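You operate a simulated robot arm through the tools that you are given. There is no shell and no other tool.

You run a simulated robot arm. Do the job below in one go: nothing can be reset, and whatever is moved stays where it is left.

Task
Tap the rail stud home on the trial panel, then rivet the rail.
Fine: ledge mallet back on its rest; set both rivets with the ledge riveter and stand it in its cup. Set down upright: ledge mallet.

Only the result counts: the job must be done as asked and must still hold three seconds after the hand-in. Knocking over, shifting, dropping, spilling or breaking anything else fails it.

Robot
A 6-joint arm with a two-finger parallel gripper, fixed in place. Base frame: the origin is at the foot of the arm, x ahead of it, y to its left, z up; the work surface is at about z = 0.85. Lengths are in m, angles in rad, forces in N, time in s.
With the tool pointing down near the work surface it reaches from about 0.3 to 0.66 m from the base axis. Its first joint turns from -2.007 to 2.007 rad. Payload 3.43 kg.
The tool frame sits at the grasp point between the pads (the TCP): z along the fingers, y along the line on which they close. The tips reach 0.034 m beyond it. The gripper opens to 0.128 m. The fingers are 0.024 m wide and 0.012 m thick; the gripper's body (0.048 by 0.13 m) begins 0.096 m behind the TCP.
Orientation is told as [roll, pitch, yaw] about the base's x, y, z axes, in that order, counted from this pose: with the fingers straight down and closing along the base's y, the tool's x points along the base's -x, its y along +y and its z along -z.

Tools
- The arm moves only by the tool arm_command. Its argument "commands" is a list that holds one entry, the list of rows, each a list of 6 numbers: the shift along the tool's x, y, z in units of 100 mm (1.0 is 100 mm), then the turn, a rotation vector about the tool's x, y, z in units of 180 degrees (1.0 is 180 degrees). In form: [[[tx, ty, tz, ax, ay, az], ...]]. A call has 1 to 20 rows; each row is the pose to reach, as a shift and turn from the pose commanded when the call began, along the tool's axes at that moment. "claw" is the finger opening in m, from 0 to 0.128, set as the call begins (left out, the last holds). A call with a number of a shift or a turn outside -1 to 1 is refused whole. Each row takes 0.2 s and may step no farther than 0.05 m and 0.15 rad from the row before; otherwise, or with a gripper value out of range, the whole call is refused. A pose out of reach is approached as far as the arm can. The call stops where the force on the tool passes 50 N (or 10 N more than at its start, if that is more) or the arm is blocked; 0.2 s more then pass. The fingers move at their own pace (about 0.153 m/s each) and stop on an object; they squeeze with about 24 N. The grip force told is the motor's: it shows also when the fingers shut on nothing. Time passes only in rows, and 0.2 s behind the last, so rows that repeat a pose let the fingers close. The reply holds the time, the measured pose of the TCP, the force on the tool along the base axes, the opening and the grip force, in the units named above and with some noise, with the torque about the TCP (base axes, N m) and any sound that the robot's microphone picked up.
- Cameras (640 x 400 px; columns grow to the right, rows downward): "scene" is fixed at [0.2197, 0.4974, 1.7146]; the picture's right is [-0.96, -0.29, 0.00], its down [-0.19, 0.64, -0.75] and it looks along [0.21, -0.72, -0.67] (base axes); focal length 336 px, centre (320, 200). "wrist" rides on the gripper at [0.076, -0.011, -0.16] in the tool frame; the picture's right is [0.15, 0.99, 0.00], its down [-0.88, 0.13, -0.46] and it looks along [-0.45, 0.07, 0.89] (tool axes); focal length 234 px, centre (320, 200). There is no depth. A picture from a camera that has moved, and an enlarged one, comes with that camera's place and axes in the base frame and with its lens.
- camera(camera): a new picture of that camera. No time passes.
- raise_lower(by): slides the trunk up (or, below 0, down) by that many m; the arm rides with it, the base frame stays. It gives what a move gives, with no picture.
- zoom(camera, box): a new picture of the part [left, top, right, bottom] of that camera's present view, enlarged. No time passes.
- close_job(): hands the job in; it is judged then, once.

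Places have to be worked out from the pictures, the camera data and where the tool is seen. Open the gripper and draw the arm clear of the work before you hand the job in, unless the task says otherwise.

The tools are called after ">>>" by a JSON object that holds its "method" and its "body". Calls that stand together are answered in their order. arm_command: Moves the arm, as the interface text tells. Its arguments: {"type":"object","properties":{"commands":{"type":"array"},"claw":{"type":"number"}},"required":["commands"]} The other tools are called the same way: raise_lower (by) slides the trunk up or down; camera (camera) takes a picture; zoom (camera, box) takes an enlarged picture of a part of a camera's view; close_job () hands the job in.

At the start:

```text
time: 0.0
tcp_pos: [0.3833, -0.2584, 1.3259]
tool_rot: [-0.001, 0.0, 0.0]
ft_force: [0.9, 1.3, 0.0]
torque: [0.01, -0.01, 0.0]
grip_width: 0.128
finger_force: 0.0
trunk travel left (down, up): [-0.925, 0.065]
```

scene: 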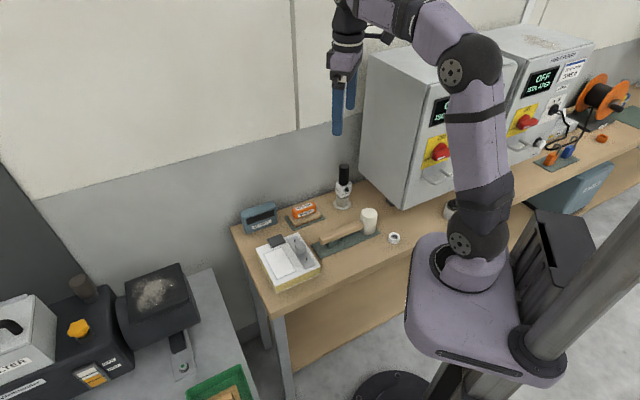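
wrist: 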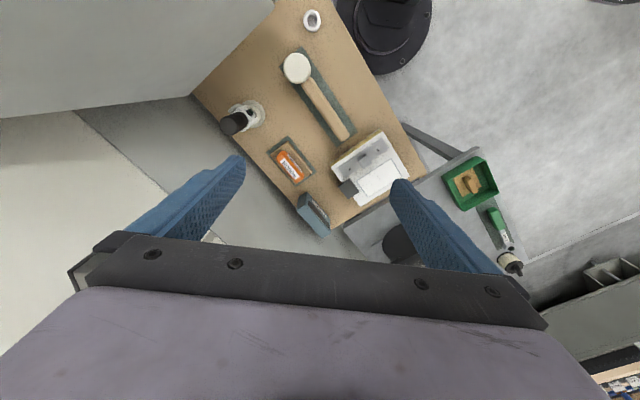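

I start by looking closely at the two views to find the panel, mallet, riveter, and rest/cup.

>>> {"method": "zoom", "body": {"camera": "scene", "box": [220, 140, 420, 300]}}

>>> {"method": "zoom", "body": {"camera": "wrist", "box": [190, 0, 430, 240]}}

>>> {"method": "zoom", "body": {"camera": "scene", "box": [0, 240, 260, 400]}}

>>> {"method": "zoom", "body": {"camera": "scene", "box": [400, 20, 640, 220]}}

```text
2.50 times, centred on (320, 220) of scene
camera zoom: at [0.2197, 0.4974, 1.7146], right [-0.96, -0.29, 0.0], down [-0.19, 0.64, -0.75], along [0.21, -0.72, -0.67], focal length 839 px, centre (320, 150)
```

zoom: 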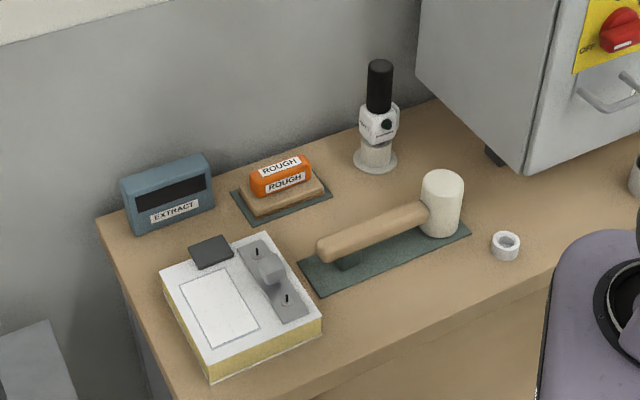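

```text
1.67 times, centred on (310, 120) of wrist
camera zoom: at [0.3072, -0.2694, 1.4866], right [-0.15, 0.99, 0.0], down [0.88, 0.13, 0.46], along [0.45, 0.07, -0.89], focal length 390 px, centre (337, 333)
```

zoom: 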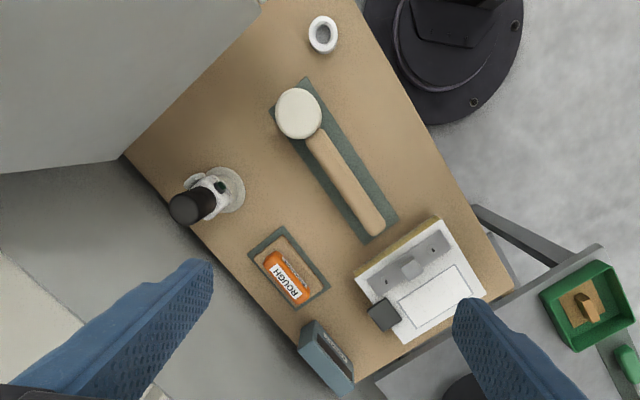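

```text
2.46 times, centred on (130, 320) of scene
camera zoom: at [0.2197, 0.4974, 1.7146], right [-0.96, -0.29, 0.0], down [-0.19, 0.64, -0.75], along [0.21, -0.72, -0.67], focal length 826 px, centre (788, -95)
```

zoom: 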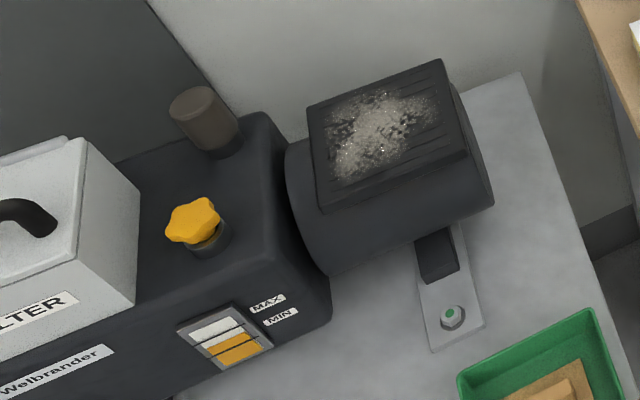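

```text
2.00 times, centred on (520, 120) of scene
camera zoom: at [0.2197, 0.4974, 1.7146], right [-0.96, -0.29, 0.0], down [-0.19, 0.64, -0.75], along [0.21, -0.72, -0.67], focal length 672 px, centre (-80, 360)
```

zoom: 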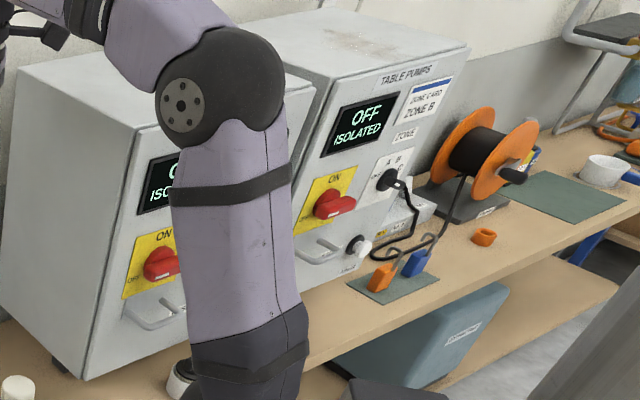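

The trial panel looks to be near (0.49, -0.09), the mallet head near (0.29, -0.335), and the riveter near (0.40, -0.43). I'll move the wrist camera closer over the panel for a better look.

>>> {"method": "arm_command", "body": {"commands": [[[0, 0.25, 0.25, 0, 0, 0], [0, 0.5, 0.5, 0, 0, 0], [0, 0.75, 0.75, 0, 0, 0], [0, 1.0, 1.0, 0, 0, 0]]]}}

>>> {"method": "camera", "body": {"camera": "wrist"}}

```text
time: 1.0
tcp_pos: [0.3816, -0.1607, 1.2275]
tool_rot: [-0.002, 0.001, -0.001]
ft_force: [-0.2, 0.6, 0.2]
torque: [0.0, 0.0, 0.02]
grip_width: 0.1279
finger_force: 0.0
trunk travel left (down, up): [-0.925, 0.065]
```

```text
taken
camera wrist: at [0.3056, -0.1707, 1.387], right [-0.15, 0.99, 0.0], down [0.88, 0.13, 0.46], along [0.45, 0.07, -0.89], focal length 234 px, centre (320, 200)
```

wrist: 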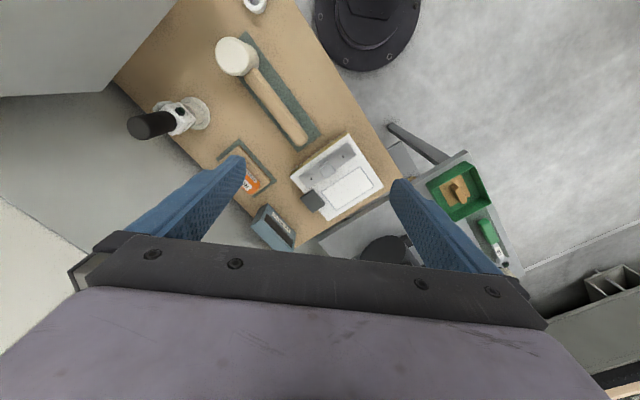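

The panel is confirmed near (0.484, -0.098). I'll drop lower, keeping back from it, to see the stud, rivets and cards in detail.

>>> {"method": "arm_command", "body": {"commands": [[[0.15, 0.2, 0.3, 0, 0, 0], [0.3, 0.35, 0.65, 0, 0, 0], [0.4, 0.5, 1.0, 0, 0, 0]]]}}

>>> {"method": "camera", "body": {"camera": "wrist"}}

>>> {"method": "zoom", "body": {"camera": "wrist", "box": [240, 100, 440, 230]}}

```text
time: 1.8
tcp_pos: [0.3416, -0.1116, 1.1275]
tool_rot: [0.001, 0.001, 0.0]
ft_force: [-0.7, -0.2, -0.7]
torque: [0.01, 0.02, -0.01]
grip_width: 0.1282
finger_force: 0.0
trunk travel left (down, up): [-0.925, 0.065]
```

```text
taken
camera wrist: at [0.2666, -0.121, 1.2871], right [-0.15, 0.99, 0.0], down [0.88, 0.13, 0.46], along [0.45, 0.07, -0.89], focal length 234 px, centre (320, 200)
```

wrist: 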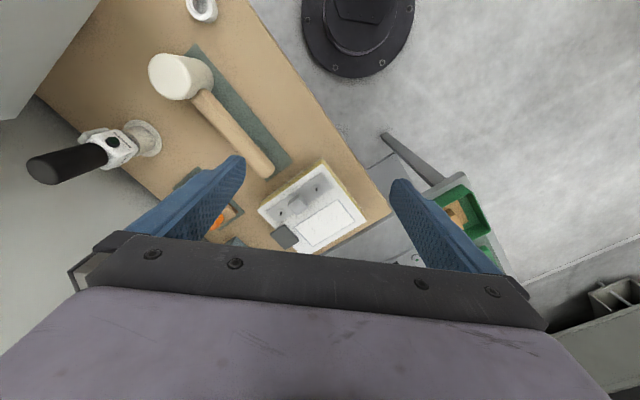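

```text
3.08 times, centred on (340, 165) of wrist
camera zoom: at [0.2666, -0.121, 1.2871], right [-0.15, 0.99, 0.0], down [0.88, 0.13, 0.46], along [0.45, 0.07, -0.89], focal length 720 px, centre (258, 308)
```

zoom: 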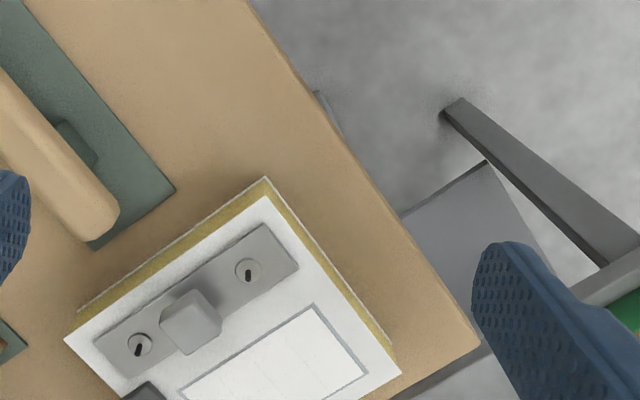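

The rail shows a raised stud in the middle and two mandrel rivets at each end. I'll zoom in on the panel, mallet, and riveter from the scene camera.

>>> {"method": "zoom", "body": {"camera": "scene", "box": [250, 220, 330, 300]}}

>>> {"method": "zoom", "body": {"camera": "scene", "box": [310, 150, 410, 260]}}

>>> {"method": "zoom", "body": {"camera": "wrist", "box": [20, 30, 180, 200]}}

>>> {"method": "zoom", "body": {"camera": "wrist", "box": [130, 0, 330, 180]}}

```text
5.00 times, centred on (290, 260) of scene
camera zoom: at [0.2197, 0.4974, 1.7146], right [-0.96, -0.29, 0.0], down [-0.19, 0.64, -0.75], along [0.21, -0.72, -0.67], focal length 1679 px, centre (470, -100)
```

zoom: 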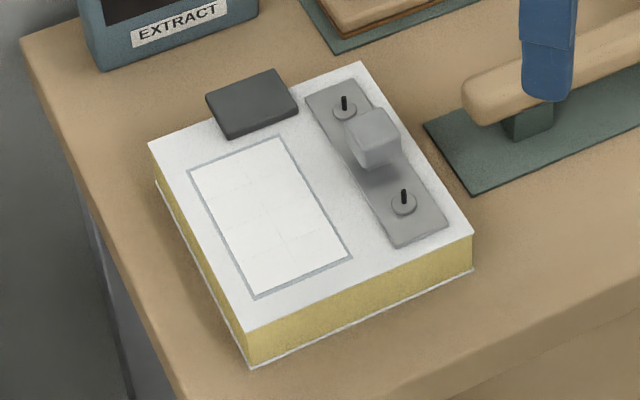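

```text
3.64 times, centred on (360, 205) of scene
camera zoom: at [0.2197, 0.4974, 1.7146], right [-0.96, -0.29, 0.0], down [-0.19, 0.64, -0.75], along [0.21, -0.72, -0.67], focal length 1221 px, centre (174, 182)
```

zoom: 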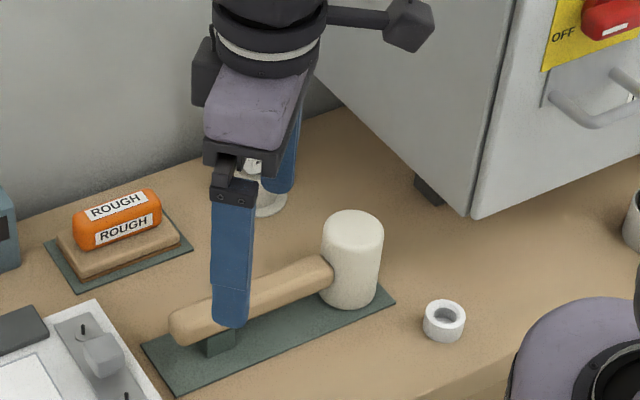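

```text
2.35 times, centred on (100, 115) of wrist
camera zoom: at [0.2666, -0.121, 1.2871], right [-0.15, 0.99, 0.0], down [0.88, 0.13, 0.46], along [0.45, 0.07, -0.89], focal length 551 px, centre (838, 400)
```

zoom: 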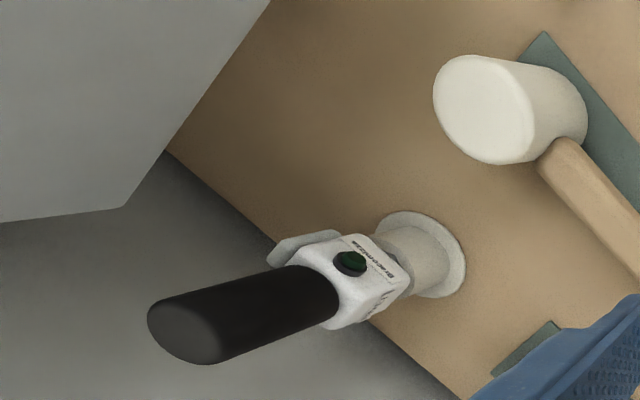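

```text
2.22 times, centred on (230, 90) of wrist
camera zoom: at [0.2666, -0.121, 1.2871], right [-0.15, 0.99, 0.0], down [0.88, 0.13, 0.46], along [0.45, 0.07, -0.89], focal length 520 px, centre (520, 444)
```

zoom: 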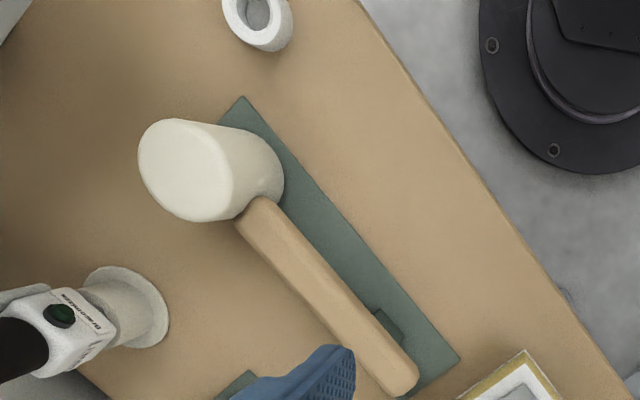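

The riveter stands upright in its cup near the wall side. The ledge runs about 45° to base x, so I'll rotate yaw to about -45° to align with it and move the camera towards the riveter.

>>> {"method": "arm_command", "body": {"commands": [[[0.05, -0.15, 0, 0, 0, 0.04], [0.1, -0.3, 0, 0, 0, 0.08], [0.15, -0.45, 0, 0, 0, 0.12], [0.2, -0.6, 0, 0, 0, 0.16], [0.25, -0.8, 0, 0, 0, 0.2], [0.3, -1.0, 0, 0, 0, 0.24]]]}}

>>> {"method": "camera", "body": {"camera": "wrist"}}

```text
time: 3.2
tcp_pos: [0.3128, -0.2094, 1.1272]
tool_rot: [-0.001, -0.001, -0.756]
ft_force: [0.0, 0.9, 0.8]
torque: [0.01, -0.02, 0.02]
grip_width: 0.1278
finger_force: 0.1
trunk travel left (down, up): [-0.925, 0.065]
```

```text
taken
camera wrist: at [0.2492, -0.1651, 1.2873], right [0.57, 0.82, 0.0], down [0.73, -0.51, 0.46], along [0.37, -0.26, -0.89], focal length 234 px, centre (320, 200)
```

wrist: 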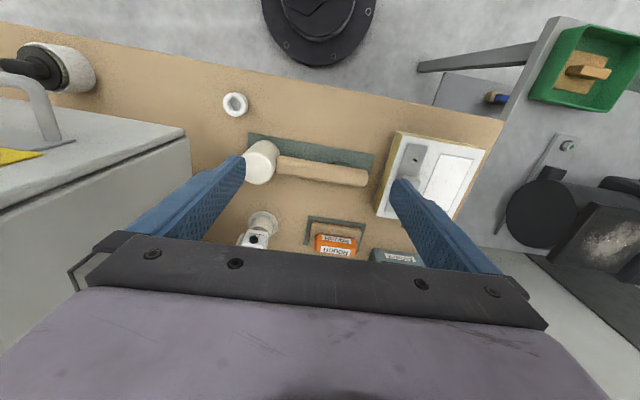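

Everything now appears aligned with the frame. I'll move nearer the riveter for a detailed look, staying above all tops (riveter top ~1.03).

>>> {"method": "arm_command", "body": {"commands": [[[-0.1, -0.25, 0.0, 0, 0, 0], [-0.3, -0.5, 0.0, 0, 0, 0], [-0.5, -0.7, 0.1, 0, 0, 0.01], [-0.7, -0.96, 0.2, 0, 0, 0.01]]]}}

>>> {"method": "camera", "body": {"camera": "wrist"}}

>>> {"method": "zoom", "body": {"camera": "wrist", "box": [230, 120, 410, 240]}}

>>> {"method": "zoom", "body": {"camera": "wrist", "box": [0, 0, 200, 130]}}

```text
time: 4.2
tcp_pos: [0.2981, -0.3277, 1.1056]
tool_rot: [0.001, 0.003, -0.786]
ft_force: [-0.2, 0.4, -0.5]
torque: [0.03, -0.01, 0.01]
grip_width: 0.1281
finger_force: 0.0
trunk travel left (down, up): [-0.925, 0.065]
```

```text
taken
camera wrist: at [0.2348, -0.2806, 1.2652], right [0.6, 0.8, 0.0], down [0.72, -0.53, 0.46], along [0.37, -0.27, -0.89], focal length 234 px, centre (320, 200)
```

wrist: 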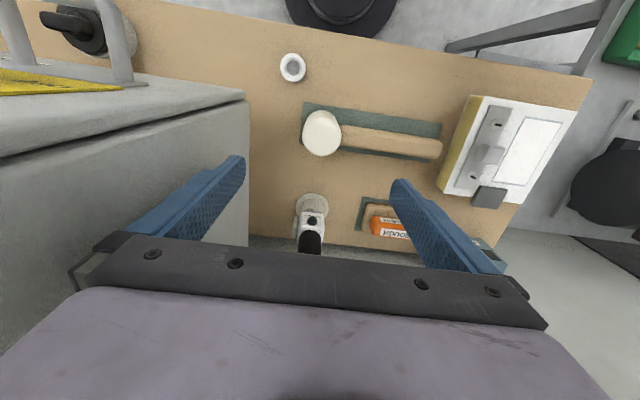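

```text
3.33 times, centred on (320, 180) of wrist
camera zoom: at [0.2348, -0.2806, 1.2652], right [0.6, 0.8, 0.0], down [0.72, -0.53, 0.46], along [0.37, -0.27, -0.89], focal length 781 px, centre (320, 267)
```

zoom: 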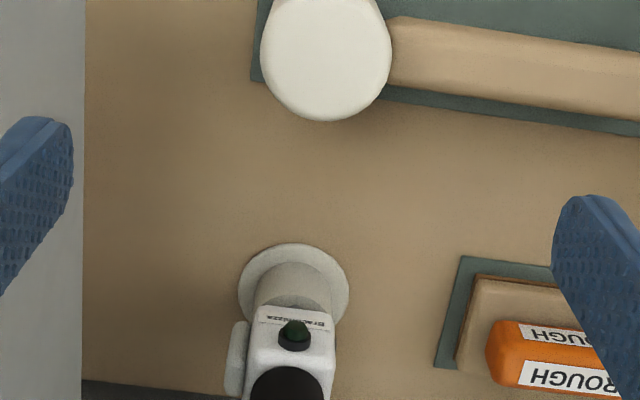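

```text
3.08 times, centred on (100, 65) of wrist
camera zoom: at [0.2348, -0.2806, 1.2652], right [0.6, 0.8, 0.0], down [0.72, -0.53, 0.46], along [0.37, -0.27, -0.89], focal length 720 px, centre (997, 615)
```

zoom: 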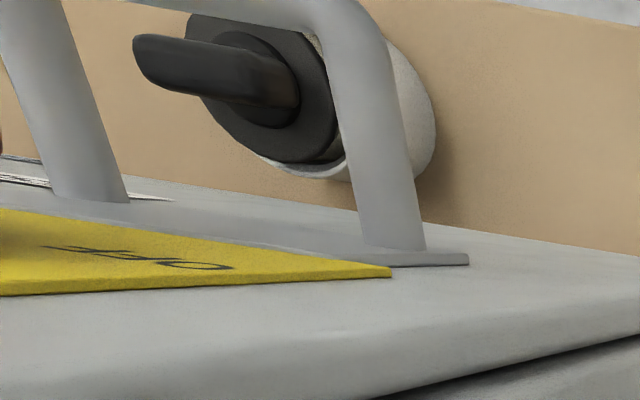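

The riveter cup centre comes out at about (0.410, -0.430), and the mallet head at about (0.2925, -0.319) with its top near z = 0.943. I'll zoom on the mallet handle and the panel from this pose.

>>> {"method": "zoom", "body": {"camera": "wrist", "box": [290, 90, 450, 180]}}

>>> {"method": "zoom", "body": {"camera": "wrist", "box": [430, 80, 590, 220]}}

>>> {"method": "zoom", "body": {"camera": "scene", "box": [305, 195, 395, 265]}}

>>> {"method": "zoom", "body": {"camera": "scene", "box": [315, 155, 375, 215]}}

```text
4.00 times, centred on (370, 135) of wrist
camera zoom: at [0.2348, -0.2806, 1.2652], right [0.6, 0.8, 0.0], down [0.72, -0.53, 0.46], along [0.37, -0.27, -0.89], focal length 937 px, centre (120, 460)
```

zoom: 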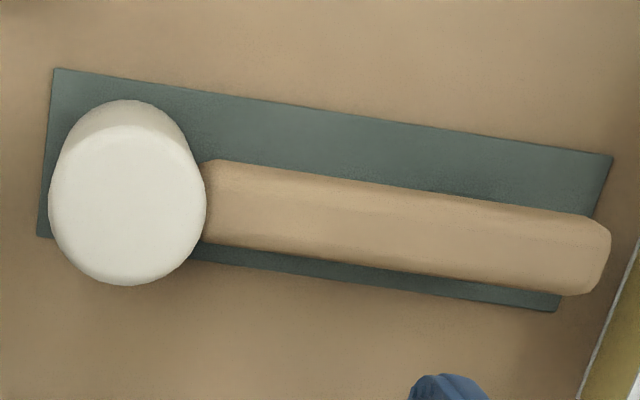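

```text
2.86 times, centred on (510, 150) of wrist
camera zoom: at [0.2348, -0.2806, 1.2652], right [0.6, 0.8, 0.0], down [0.72, -0.53, 0.46], along [0.37, -0.27, -0.89], focal length 669 px, centre (-223, 343)
```

zoom: 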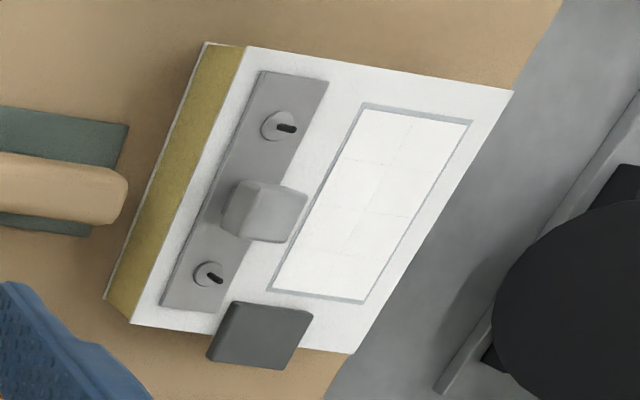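

```text
5.71 times, centred on (350, 230) of scene
camera zoom: at [0.2197, 0.4974, 1.7146], right [-0.96, -0.29, 0.0], down [-0.19, 0.64, -0.75], along [0.21, -0.72, -0.67], focal length 1919 px, centre (149, 29)
```

zoom: 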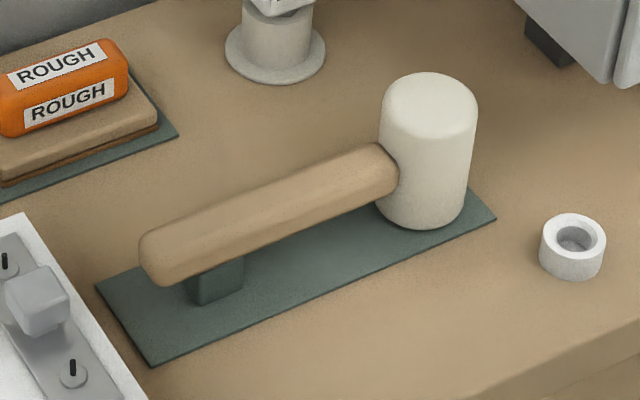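

```text
6.67 times, centred on (345, 185) of scene
camera zoom: at [0.2197, 0.4974, 1.7146], right [-0.96, -0.29, 0.0], down [-0.19, 0.64, -0.75], along [0.21, -0.72, -0.67], focal length 2238 px, centre (153, 300)
```

zoom: 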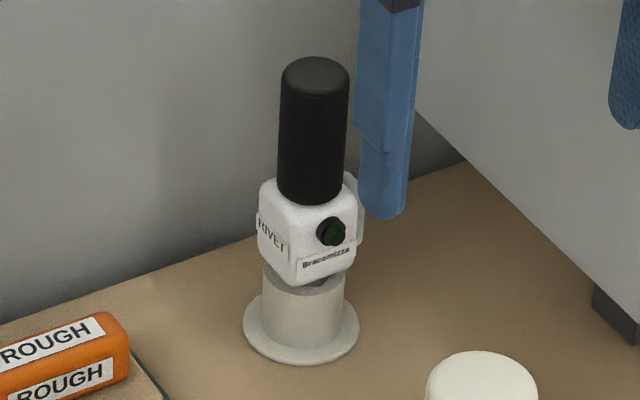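

The mallet handle runs along the 45° direction at about z = 0.90, with a support post near its free end. I'll go above a grip point between head and post, about (0.3385, -0.2735), turning the gripper 90° so it closes across the handle.

>>> {"method": "arm_command", "body": {"commands": [[[0.01, 0.05, 0, 0, 0, -0.04], [0.02, 0.1, 0, 0, 0, -0.08], [0.03, 0.15, 0, 0, 0, -0.12], [0.04, 0.2, 0, 0, 0, -0.16], [0.05, 0.25, 0, 0, 0, -0.2], [0.06, 0.3, 0, 0, 0, -0.24], [0.06, 0.35, 0, 0, 0, -0.28], [0.07, 0.4, 0, 0, 0, -0.32], [0.08, 0.5, 0, 0, 0, -0.36], [0.09, 0.55, 0, 0, 0, -0.4], [0.1, 0.6, 0.1, 0, 0, -0.44], [0.1, 0.65, 0.2, 0, 0, -0.48], [0.1, 0.67, 0.25, 0, 0, -0.5]]], "claw": 0.08}}

>>> {"method": "camera", "body": {"camera": "wrist"}}

>>> {"method": "camera", "body": {"camera": "scene"}}

```text
time: 7.0
tcp_pos: [0.3389, -0.2725, 1.0825]
tool_rot: [0.0, 0.0, 0.788]
ft_force: [0.0, 0.7, 0.7]
torque: [-0.01, 0.0, -0.01]
grip_width: 0.08
finger_force: 0.0
trunk travel left (down, up): [-0.925, 0.065]
```

```text
taken
camera wrist: at [0.2936, -0.3327, 1.2415], right [-0.8, 0.59, 0.0], down [0.53, 0.72, 0.46], along [0.27, 0.37, -0.89], focal length 234 px, centre (320, 200)
```

wrist: 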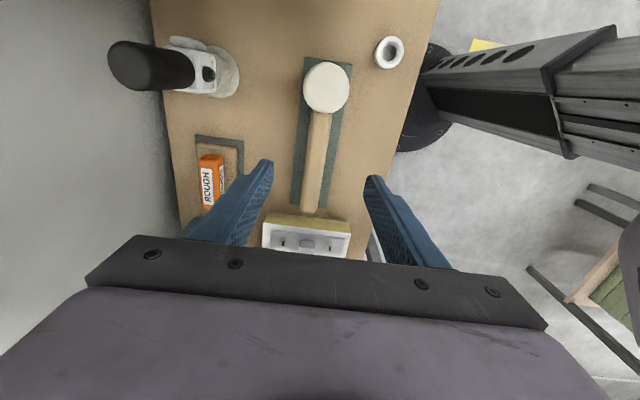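

```text
taken
```

scene: 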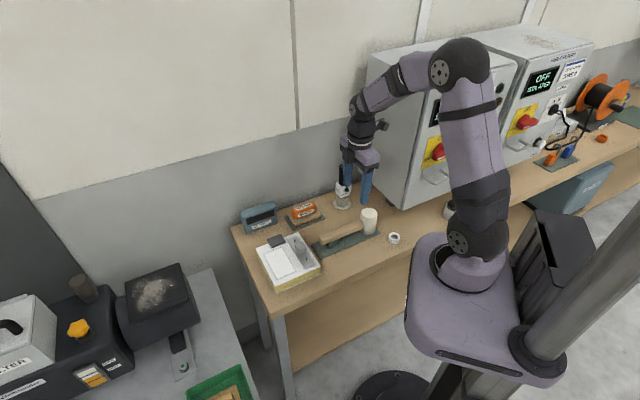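

The handle lies between the open fingers. I'll zoom in to measure its axis precisely before descending.

>>> {"method": "zoom", "body": {"camera": "wrist", "box": [260, 50, 400, 220]}}

>>> {"method": "zoom", "body": {"camera": "scene", "box": [300, 160, 400, 270]}}

```text
2.35 times, centred on (330, 135) of wrist
camera zoom: at [0.2936, -0.3327, 1.2415], right [-0.8, 0.59, 0.0], down [0.53, 0.72, 0.46], along [0.27, 0.37, -0.89], focal length 551 px, centre (296, 353)
```

zoom: 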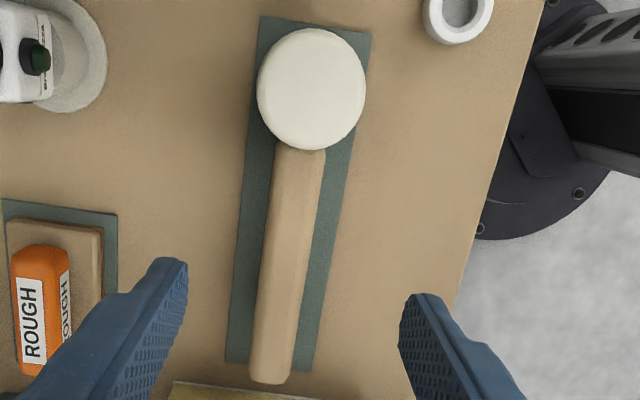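

```text
3.64 times, centred on (350, 215) of scene
camera zoom: at [0.2197, 0.4974, 1.7146], right [-0.96, -0.29, 0.0], down [-0.19, 0.64, -0.75], along [0.21, -0.72, -0.67], focal length 1221 px, centre (211, 146)
```

zoom: 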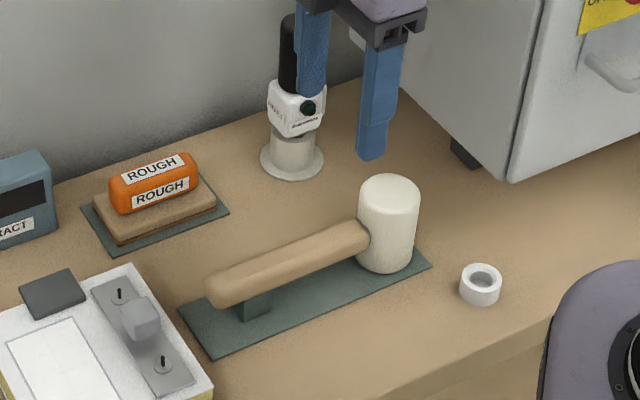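

The mallet axis passes through (0.292, -0.322), heading 45.5°, and the handle is about 30 mm thick at z ≈ 0.898. I'll descend with the fingers straddling the handle about 50 mm from the head centre.

>>> {"method": "arm_command", "body": {"commands": [[[0.09, -0.01, 0.25, 0, 0, 0], [0.18, -0.017, 0.5, 0, 0, 0], [0.18, -0.017, 0.75, 0, 0, 0], [0.18, -0.017, 1.0, 0, 0, 0]]]}}

>>> {"method": "camera", "body": {"camera": "wrist"}}

>>> {"method": "zoom", "body": {"camera": "scene", "box": [300, 160, 400, 270]}}

```text
time: 8.0
tcp_pos: [0.3278, -0.2869, 0.9832]
tool_rot: [0.001, 0.0, 0.788]
ft_force: [0.0, 0.3, 0.6]
torque: [0.02, 0.04, 0.02]
grip_width: 0.0799
finger_force: 0.1
trunk travel left (down, up): [-0.925, 0.065]
```

```text
taken
camera wrist: at [0.2816, -0.3481, 1.1416], right [-0.8, 0.6, 0.0], down [0.53, 0.72, 0.46], along [0.27, 0.37, -0.89], focal length 234 px, centre (320, 200)
```

wrist: 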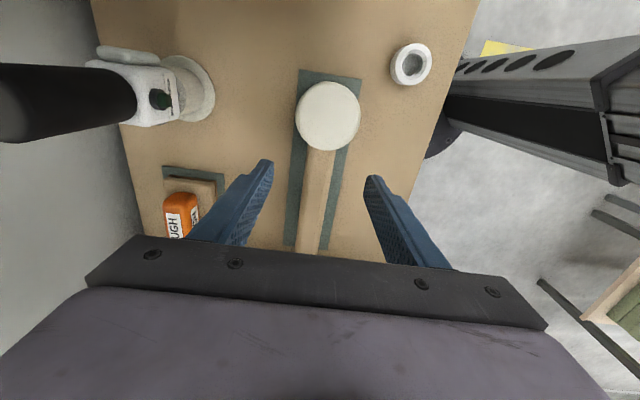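

```text
3.64 times, centred on (350, 215) of scene
camera zoom: at [0.2197, 0.4974, 1.7146], right [-0.96, -0.29, 0.0], down [-0.19, 0.64, -0.75], along [0.21, -0.72, -0.67], focal length 1221 px, centre (211, 146)
```

zoom: 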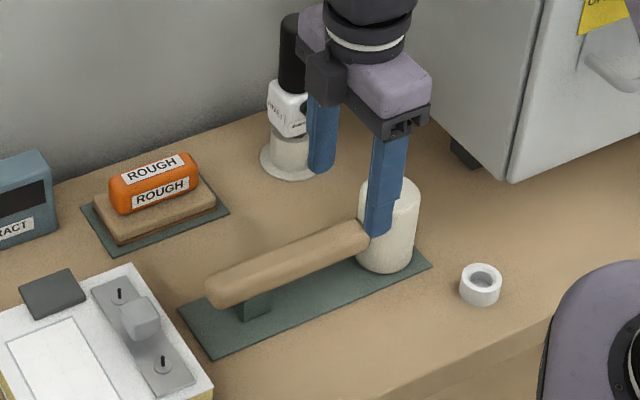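

The TCP sits about 51 mm from the head centre and on the handle axis. I'll descend to z ≈ 0.901 and check before gripping.

>>> {"method": "arm_command", "body": {"commands": [[[0, 0, 0.2, 0, 0, 0], [0, 0, 0.4, 0, 0, 0], [0, 0, 0.6, 0, 0, 0], [0, 0, 0.72, 0, 0, 0], [0, 0, 0.82, 0, 0, 0]]]}}

>>> {"method": "zoom", "body": {"camera": "scene", "box": [310, 180, 390, 260]}}

>>> {"method": "camera", "body": {"camera": "wrist"}}

```text
time: 9.2
tcp_pos: [0.3286, -0.2873, 0.9001]
tool_rot: [0.001, 0.0, 0.785]
ft_force: [0.8, -0.1, -0.2]
torque: [0.02, 0.0, 0.01]
grip_width: 0.0798
finger_force: 0.0
trunk travel left (down, up): [-0.925, 0.065]
```

```text
5.00 times, centred on (350, 220) of scene
camera zoom: at [0.2197, 0.4974, 1.7146], right [-0.96, -0.29, 0.0], down [-0.19, 0.64, -0.75], along [0.21, -0.72, -0.67], focal length 1679 px, centre (170, 100)
```

zoom: 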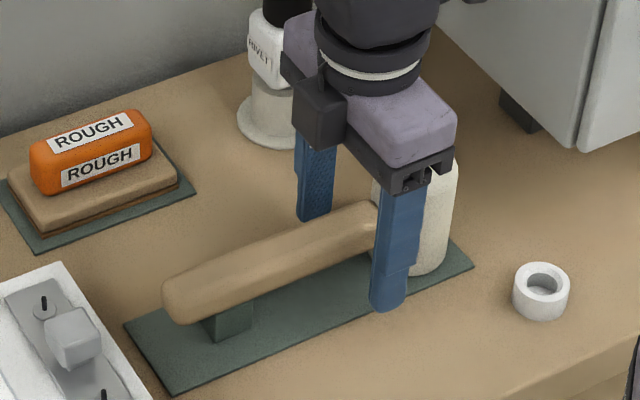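

```text
taken
camera wrist: at [0.2821, -0.3476, 1.0599], right [-0.8, 0.6, 0.0], down [0.53, 0.72, 0.46], along [0.27, 0.37, -0.89], focal length 234 px, centre (320, 200)
```

wrist: 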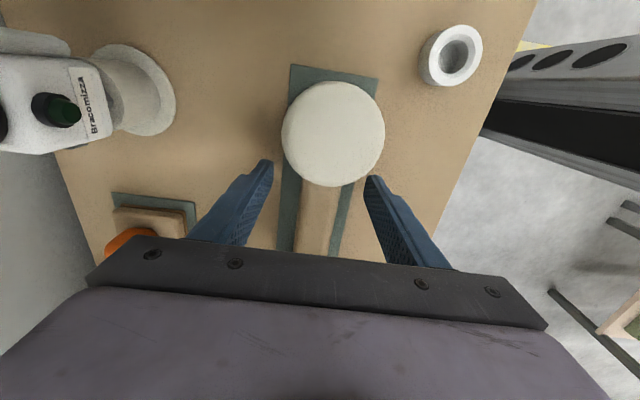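

Fingers straddle the handle clear of head and mat. I'll close on the handle now.

>>> {"method": "arm_command", "body": {"commands": [[[0, 0, 0, 0, 0, 0], [0, 0, 0, 0, 0, 0], [0, 0, 0, 0, 0, 0], [0, 0, 0, 0, 0, 0]]], "claw": 0.0}}

>>> {"method": "zoom", "body": {"camera": "scene", "box": [310, 180, 390, 260]}}

```text
time: 10.2
tcp_pos: [0.327, -0.2866, 0.9001]
tool_rot: [0.001, 0.0, 0.784]
ft_force: [0.3, -0.8, 0.4]
torque: [-0.04, 0.01, 0.05]
grip_width: 0.0303
finger_force: 24.0
trunk travel left (down, up): [-0.925, 0.065]
```

```text
5.00 times, centred on (350, 220) of scene
camera zoom: at [0.2197, 0.4974, 1.7146], right [-0.96, -0.29, 0.0], down [-0.19, 0.64, -0.75], along [0.21, -0.72, -0.67], focal length 1679 px, centre (170, 100)
```

zoom: 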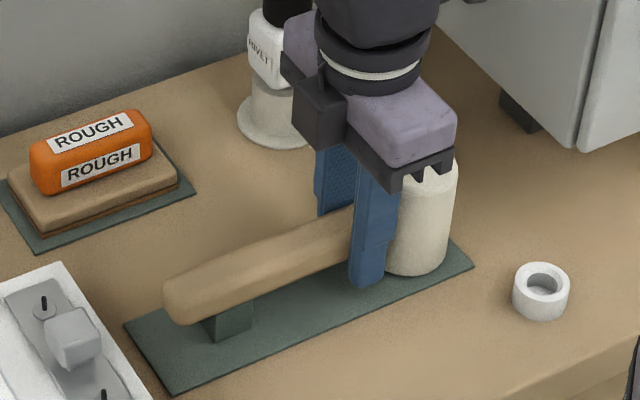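

Grip is firm (24 N at 30 mm). I'll remember this pick pose (0.3278, -0.2869, 0.900, yaw 45°) and lift straight up.

>>> {"method": "arm_command", "body": {"commands": [[[0, 0, -0.1, 0, 0, 0], [0, 0, -0.3, 0, 0, 0], [0, 0, -0.5, 0, 0, 0], [0, 0, -0.75, 0, 0, 0], [0, 0, -1.0, 0, 0, 0]]]}}

>>> {"method": "camera", "body": {"camera": "wrist"}}

>>> {"method": "zoom", "body": {"camera": "scene", "box": [280, 130, 400, 250]}}

```text
time: 11.4
tcp_pos: [0.3263, -0.2855, 0.9995]
tool_rot: [0.002, 0.001, 0.787]
ft_force: [0.6, -0.1, -4.7]
torque: [0.11, -0.12, 0.0]
grip_width: 0.0299
finger_force: 24.1
trunk travel left (down, up): [-0.925, 0.065]
```

```text
taken
camera wrist: at [0.2803, -0.3472, 1.1584], right [-0.8, 0.6, 0.0], down [0.53, 0.71, 0.46], along [0.27, 0.37, -0.89], focal length 234 px, centre (320, 200)
```

wrist: 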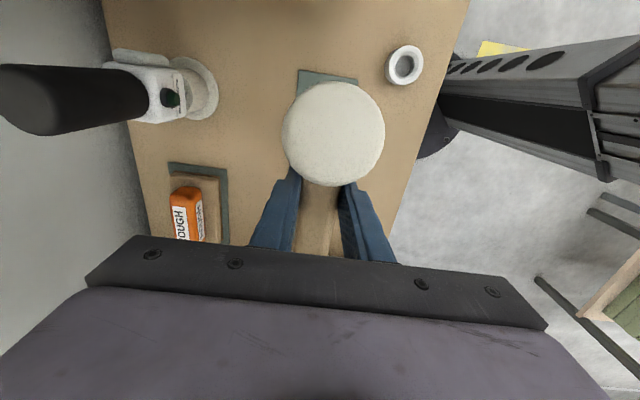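

```text
3.33 times, centred on (340, 190) of scene
camera zoom: at [0.2197, 0.4974, 1.7146], right [-0.96, -0.29, 0.0], down [-0.19, 0.64, -0.75], along [0.21, -0.72, -0.67], focal length 1119 px, centre (253, 233)
```

zoom: 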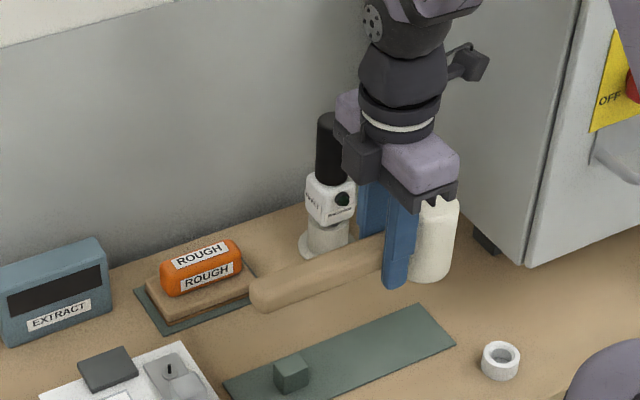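

The mallet lifted level, weighing about 4.7 N, with the head centre about 53 mm from the TCP. I'll raise further and travel along the ledge towards the panel.

>>> {"method": "arm_command", "body": {"commands": [[[-0.05, 0.0, -0.25, 0, 0, 0], [-0.3, 0.02, -0.5, 0, 0, 0], [-0.6, 0.04, -0.7, 0, 0, 0], [-0.9, 0.05, -0.7, 0, 0, 0]]]}}

>>> {"method": "arm_command", "body": {"commands": [[[-0.3, 0.02, 0, 0, 0, 0], [-0.6, 0.04, 0, 0, 0, 0], [-0.9, 0.05, 0, 0, 0, 0]]]}}

>>> {"method": "camera", "body": {"camera": "scene"}}

>>> {"method": "zoom", "body": {"camera": "scene", "box": [240, 190, 360, 310]}}

>>> {"method": "camera", "body": {"camera": "wrist"}}

```text
time: 12.4
tcp_pos: [0.3858, -0.2177, 1.0692]
tool_rot: [0.002, 0.0, 0.786]
ft_force: [0.9, -0.9, -4.9]
torque: [0.1, -0.09, -0.04]
grip_width: 0.0301
finger_force: 23.7
trunk travel left (down, up): [-0.925, 0.065]
```

```text
time: 13.2
tcp_pos: [0.4468, -0.1505, 1.0684]
tool_rot: [0.0, 0.001, 0.785]
ft_force: [0.9, 1.2, -4.7]
torque: [0.11, -0.08, 0.06]
grip_width: 0.0303
finger_force: 24.0
trunk travel left (down, up): [-0.925, 0.065]
```

```text
taken
```

scene: 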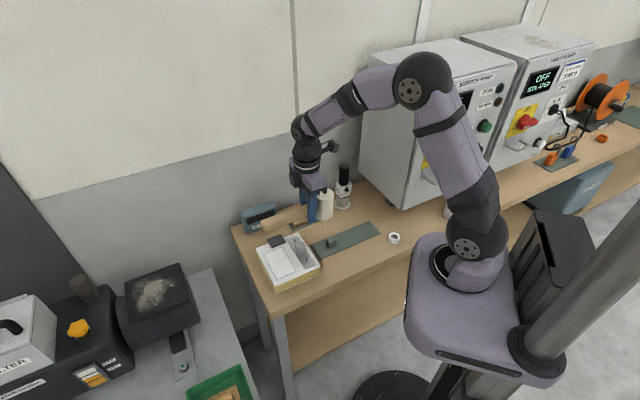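

```text
3.33 times, centred on (300, 250) of scene
camera zoom: at [0.2197, 0.4974, 1.7146], right [-0.96, -0.29, 0.0], down [-0.19, 0.64, -0.75], along [0.21, -0.72, -0.67], focal length 1119 px, centre (387, 33)
```

zoom: 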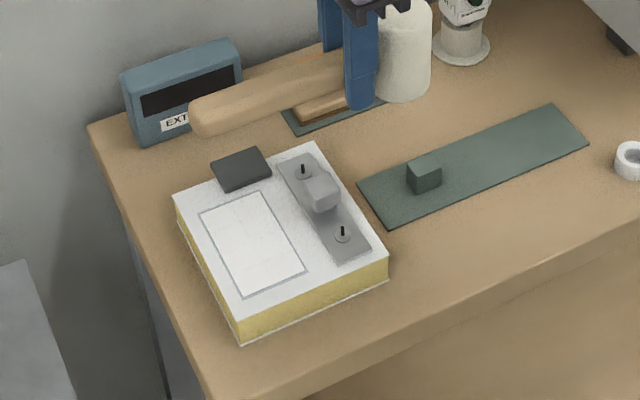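

```text
taken
camera wrist: at [0.4023, -0.2105, 1.2282], right [-0.8, 0.6, 0.0], down [0.53, 0.72, 0.45], along [0.27, 0.37, -0.89], focal length 234 px, centre (320, 200)
```

wrist: 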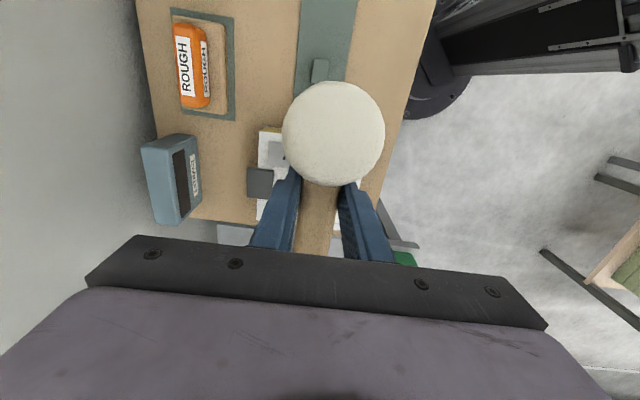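

The rail and stud are on the same line as the head. I'll move 83 mm more along the ledge to put the head over the stud.

>>> {"method": "arm_command", "body": {"commands": [[[-0.3, 0, 0, 0, 0, 0], [-0.6, 0, 0, 0, 0, 0], [-0.83, 0, 0, 0, 0, 0]]]}}

>>> {"method": "zoom", "body": {"camera": "scene", "box": [240, 190, 360, 310]}}

>>> {"method": "camera", "body": {"camera": "wrist"}}

```text
time: 14.0
tcp_pos: [0.507, -0.0911, 1.0696]
tool_rot: [0.001, 0.001, 0.784]
ft_force: [1.3, 0.4, -5.1]
torque: [0.07, -0.07, -0.01]
grip_width: 0.03
finger_force: 24.3
trunk travel left (down, up): [-0.925, 0.065]
```

```text
3.33 times, centred on (300, 250) of scene
camera zoom: at [0.2197, 0.4974, 1.7146], right [-0.96, -0.29, 0.0], down [-0.19, 0.64, -0.75], along [0.21, -0.72, -0.67], focal length 1119 px, centre (387, 33)
```

zoom: 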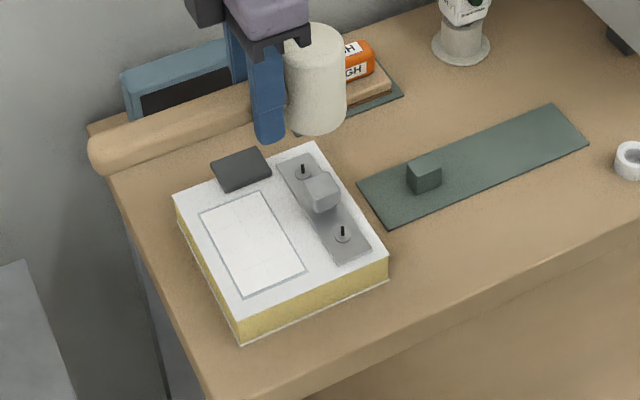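

```text
taken
camera wrist: at [0.4607, -0.1517, 1.2288], right [-0.8, 0.6, 0.0], down [0.53, 0.72, 0.45], along [0.27, 0.37, -0.89], focal length 234 px, centre (320, 200)
```

wrist: 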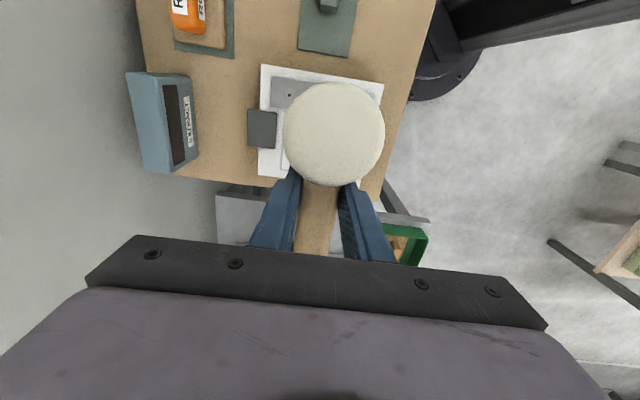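

I'll zoom the wrist view to check the visible rivet against the head, verifying head-over-stud alignment.

>>> {"method": "zoom", "body": {"camera": "wrist", "box": [240, 50, 400, 190]}}

>>> {"method": "zoom", "body": {"camera": "scene", "box": [285, 220, 335, 270]}}

```text
2.86 times, centred on (320, 120) of wrist
camera zoom: at [0.4607, -0.1517, 1.2288], right [-0.8, 0.6, 0.0], down [0.53, 0.72, 0.45], along [0.27, 0.37, -0.89], focal length 669 px, centre (320, 429)
```

zoom: 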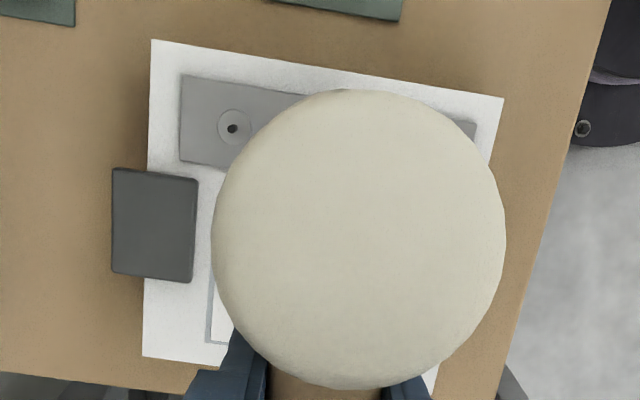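

```text
8.00 times, centred on (310, 245) of scene
camera zoom: at [0.2197, 0.4974, 1.7146], right [-0.96, -0.29, 0.0], down [-0.19, 0.64, -0.75], along [0.21, -0.72, -0.67], focal length 2686 px, centre (400, -160)
```

zoom: 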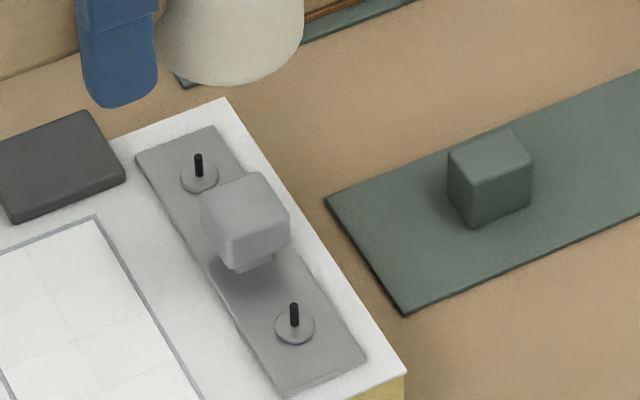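

Rail centre and rivets from both cameras put the stud at about (0.4695, -0.132), top near z = 0.927; the head is about 3 mm off. I'll correct that and lower until the head face is about 12 mm above the stud.

>>> {"method": "arm_command", "body": {"commands": [[[0.02, -0.025, 0.2, 0, 0, 0], [0.02, -0.025, 0.45, 0, 0, 0], [0.02, -0.025, 0.7, 0, 0, 0], [0.02, -0.025, 0.82, 0, 0, 0]]]}}

>>> {"method": "zoom", "body": {"camera": "scene", "box": [275, 210, 335, 270]}}

>>> {"method": "zoom", "body": {"camera": "wrist", "box": [240, 50, 400, 190]}}

```text
time: 15.0
tcp_pos: [0.5062, -0.097, 0.9867]
tool_rot: [0.001, 0.002, 0.785]
ft_force: [0.1, -0.4, -5.0]
torque: [0.11, -0.1, -0.02]
grip_width: 0.03
finger_force: 24.0
trunk travel left (down, up): [-0.925, 0.065]
```

```text
6.67 times, centred on (305, 240) of scene
camera zoom: at [0.2197, 0.4974, 1.7146], right [-0.96, -0.29, 0.0], down [-0.19, 0.64, -0.75], along [0.21, -0.72, -0.67], focal length 2238 px, centre (420, -67)
```

zoom: 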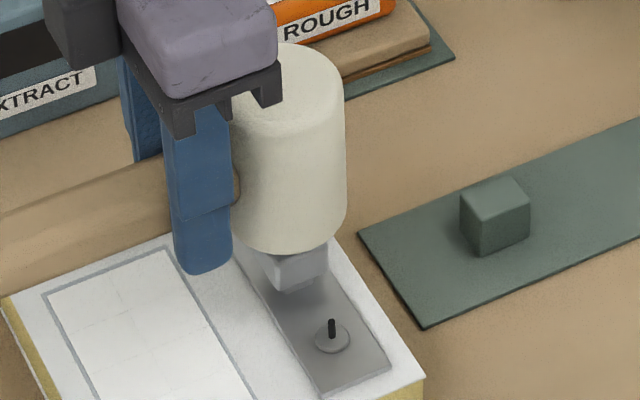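

```text
2.86 times, centred on (320, 120) of wrist
camera zoom: at [0.4611, -0.1574, 1.1472], right [-0.8, 0.6, 0.0], down [0.53, 0.72, 0.46], along [0.27, 0.37, -0.89], focal length 669 px, centre (320, 429)
```

zoom: 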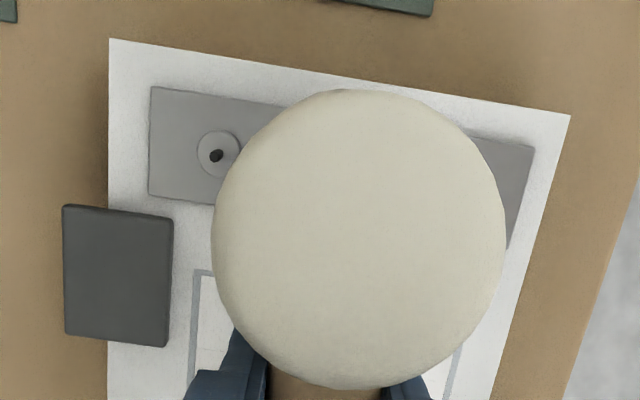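

The head sits over the stud with about 12 mm clearance. I'll give a first moderate tap: down 20 mm then back up, and read the force and sound.

>>> {"method": "arm_command", "body": {"commands": [[[0.015, 0.015, 0.2, 0, 0, 0], [0.015, 0.015, 0.0, 0, 0, 0]]]}}

>>> {"method": "zoom", "body": {"camera": "scene", "box": [275, 210, 335, 270]}}

```text
time: 15.6
tcp_pos: [0.5037, -0.0971, 0.9897]
tool_rot: [0.0, 0.0, 0.785]
ft_force: [-0.7, 0.3, -4.6]
torque: [0.06, -0.13, -0.01]
grip_width: 0.0299
finger_force: 24.0
trunk travel left (down, up): [-0.925, 0.065]
```

```text
6.67 times, centred on (305, 240) of scene
camera zoom: at [0.2197, 0.4974, 1.7146], right [-0.96, -0.29, 0.0], down [-0.19, 0.64, -0.75], along [0.21, -0.72, -0.67], focal length 2238 px, centre (420, -67)
```

zoom: 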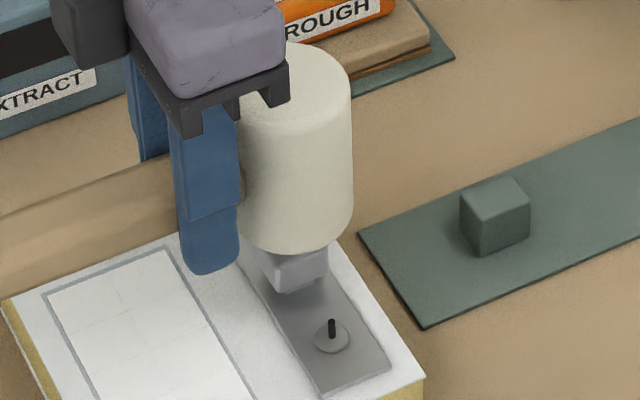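

No contact registered. I'll lower gently by 20 mm and hold to see where the head face is relative to the stud.

>>> {"method": "arm_command", "body": {"commands": [[[0, 0, 0.1, 0, 0, 0], [0, 0, 0.15, 0, 0, 0]]]}}

>>> {"method": "zoom", "body": {"camera": "scene", "box": [275, 210, 335, 270]}}

```text
time: 16.2
tcp_pos: [0.5051, -0.0974, 0.972]
tool_rot: [0.0, 0.002, 0.785]
ft_force: [-0.1, 0.6, -4.0]
torque: [0.13, -0.11, 0.02]
grip_width: 0.0299
finger_force: 24.3
trunk travel left (down, up): [-0.925, 0.065]
```

```text
6.67 times, centred on (305, 240) of scene
camera zoom: at [0.2197, 0.4974, 1.7146], right [-0.96, -0.29, 0.0], down [-0.19, 0.64, -0.75], along [0.21, -0.72, -0.67], focal length 2238 px, centre (420, -67)
```

zoom: 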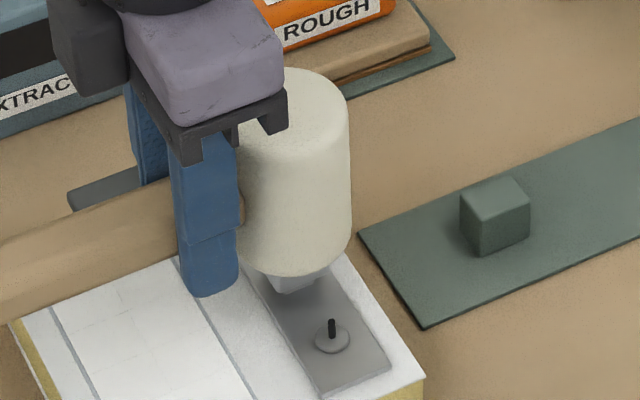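

Head face is almost at the stud top (force just -4.0 N). I'll press another 5 mm slowly to find contact.

>>> {"method": "arm_command", "body": {"commands": [[[0, 0, 0.03, 0, 0, 0], [0, 0, 0.05, 0, 0, 0]]]}}

>>> {"method": "zoom", "body": {"camera": "scene", "box": [275, 210, 335, 270]}}

```text
time: 16.8
tcp_pos: [0.5058, -0.0966, 0.969]
tool_rot: [-0.001, 0.001, 0.785]
ft_force: [-0.8, -0.4, -3.3]
torque: [0.02, -0.02, 0.01]
grip_width: 0.0298
finger_force: 24.0
trunk travel left (down, up): [-0.925, 0.065]
```

```text
6.67 times, centred on (305, 240) of scene
camera zoom: at [0.2197, 0.4974, 1.7146], right [-0.96, -0.29, 0.0], down [-0.19, 0.64, -0.75], along [0.21, -0.72, -0.67], focal length 2238 px, centre (420, -67)
```

zoom: 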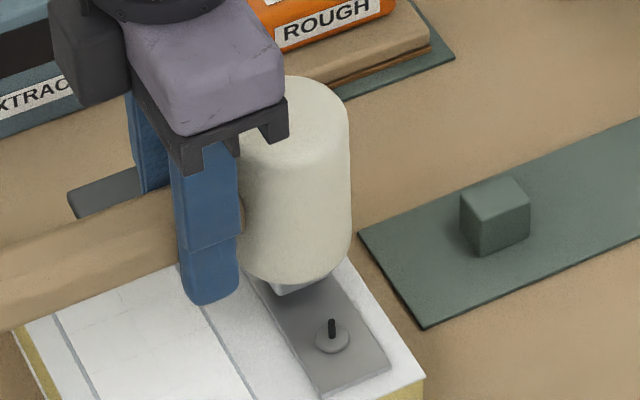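

Contact found at TCP z ≈ 0.969 (head load being taken up). Now I'll lift 20 mm and tap with a 30 mm stroke in one quick row.

>>> {"method": "arm_command", "body": {"commands": [[[0, 0, -0.2, 0, 0, 0], [0, 0, -0.2, 0, 0, 0], [0, 0, 0.1, 0, 0, 0], [0, 0, -0.2, 0, 0, 0]]]}}

>>> {"method": "zoom", "body": {"camera": "scene", "box": [275, 210, 335, 270]}}

```text
time: 17.8
tcp_pos: [0.5044, -0.095, 0.9881]
tool_rot: [0.001, 0.0, 0.786]
ft_force: [0.3, 0.5, -4.6]
torque: [0.08, -0.13, 0.0]
grip_width: 0.0299
finger_force: 23.9
trunk travel left (down, up): [-0.925, 0.065]
```

```text
6.67 times, centred on (305, 240) of scene
camera zoom: at [0.2197, 0.4974, 1.7146], right [-0.96, -0.29, 0.0], down [-0.19, 0.64, -0.75], along [0.21, -0.72, -0.67], focal length 2238 px, centre (420, -67)
```

zoom: 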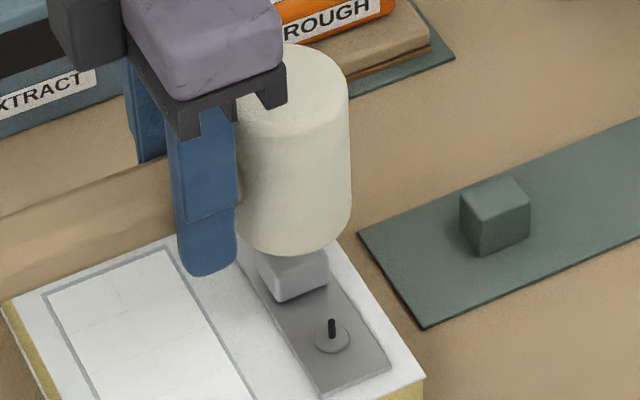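

The stud moved down noticeably. I'll look close, then tap again with a slightly longer stroke.

>>> {"method": "zoom", "body": {"camera": "scene", "box": [290, 235, 320, 260]}}

>>> {"method": "arm_command", "body": {"commands": [[[0, 0, 0.35, 0, 0, 0], [0, 0, 0.0, 0, 0, 0]]]}}

>>> {"method": "zoom", "body": {"camera": "scene", "box": [290, 235, 320, 260]}}

```text
16.00 times, centred on (305, 248) of scene
camera zoom: at [0.2197, 0.4974, 1.7146], right [-0.96, -0.29, 0.0], down [-0.19, 0.64, -0.75], along [0.21, -0.72, -0.67], focal length 5372 px, centre (560, -560)
```

zoom: 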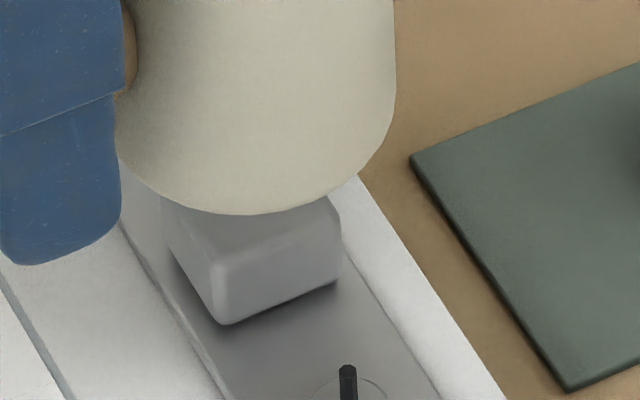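

```text
time: 18.4
tcp_pos: [0.5031, -0.0972, 0.9893]
tool_rot: [0.001, 0.0, 0.786]
ft_force: [-1.4, 0.1, -5.3]
torque: [0.15, -0.1, -0.01]
grip_width: 0.03
finger_force: 24.3
trunk travel left (down, up): [-0.925, 0.065]
```

```text
16.00 times, centred on (305, 248) of scene
camera zoom: at [0.2197, 0.4974, 1.7146], right [-0.96, -0.29, 0.0], down [-0.19, 0.64, -0.75], along [0.21, -0.72, -0.67], focal length 5372 px, centre (560, -560)
```

zoom: 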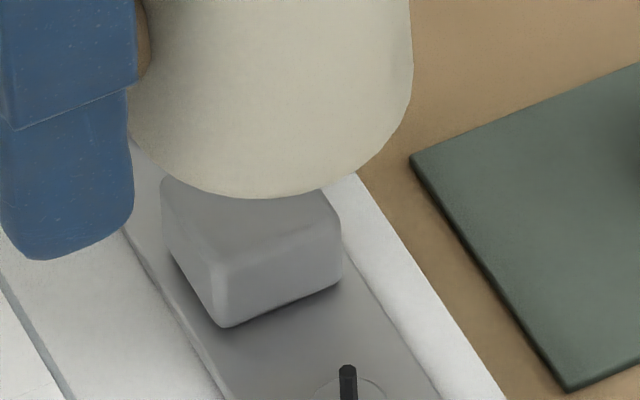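

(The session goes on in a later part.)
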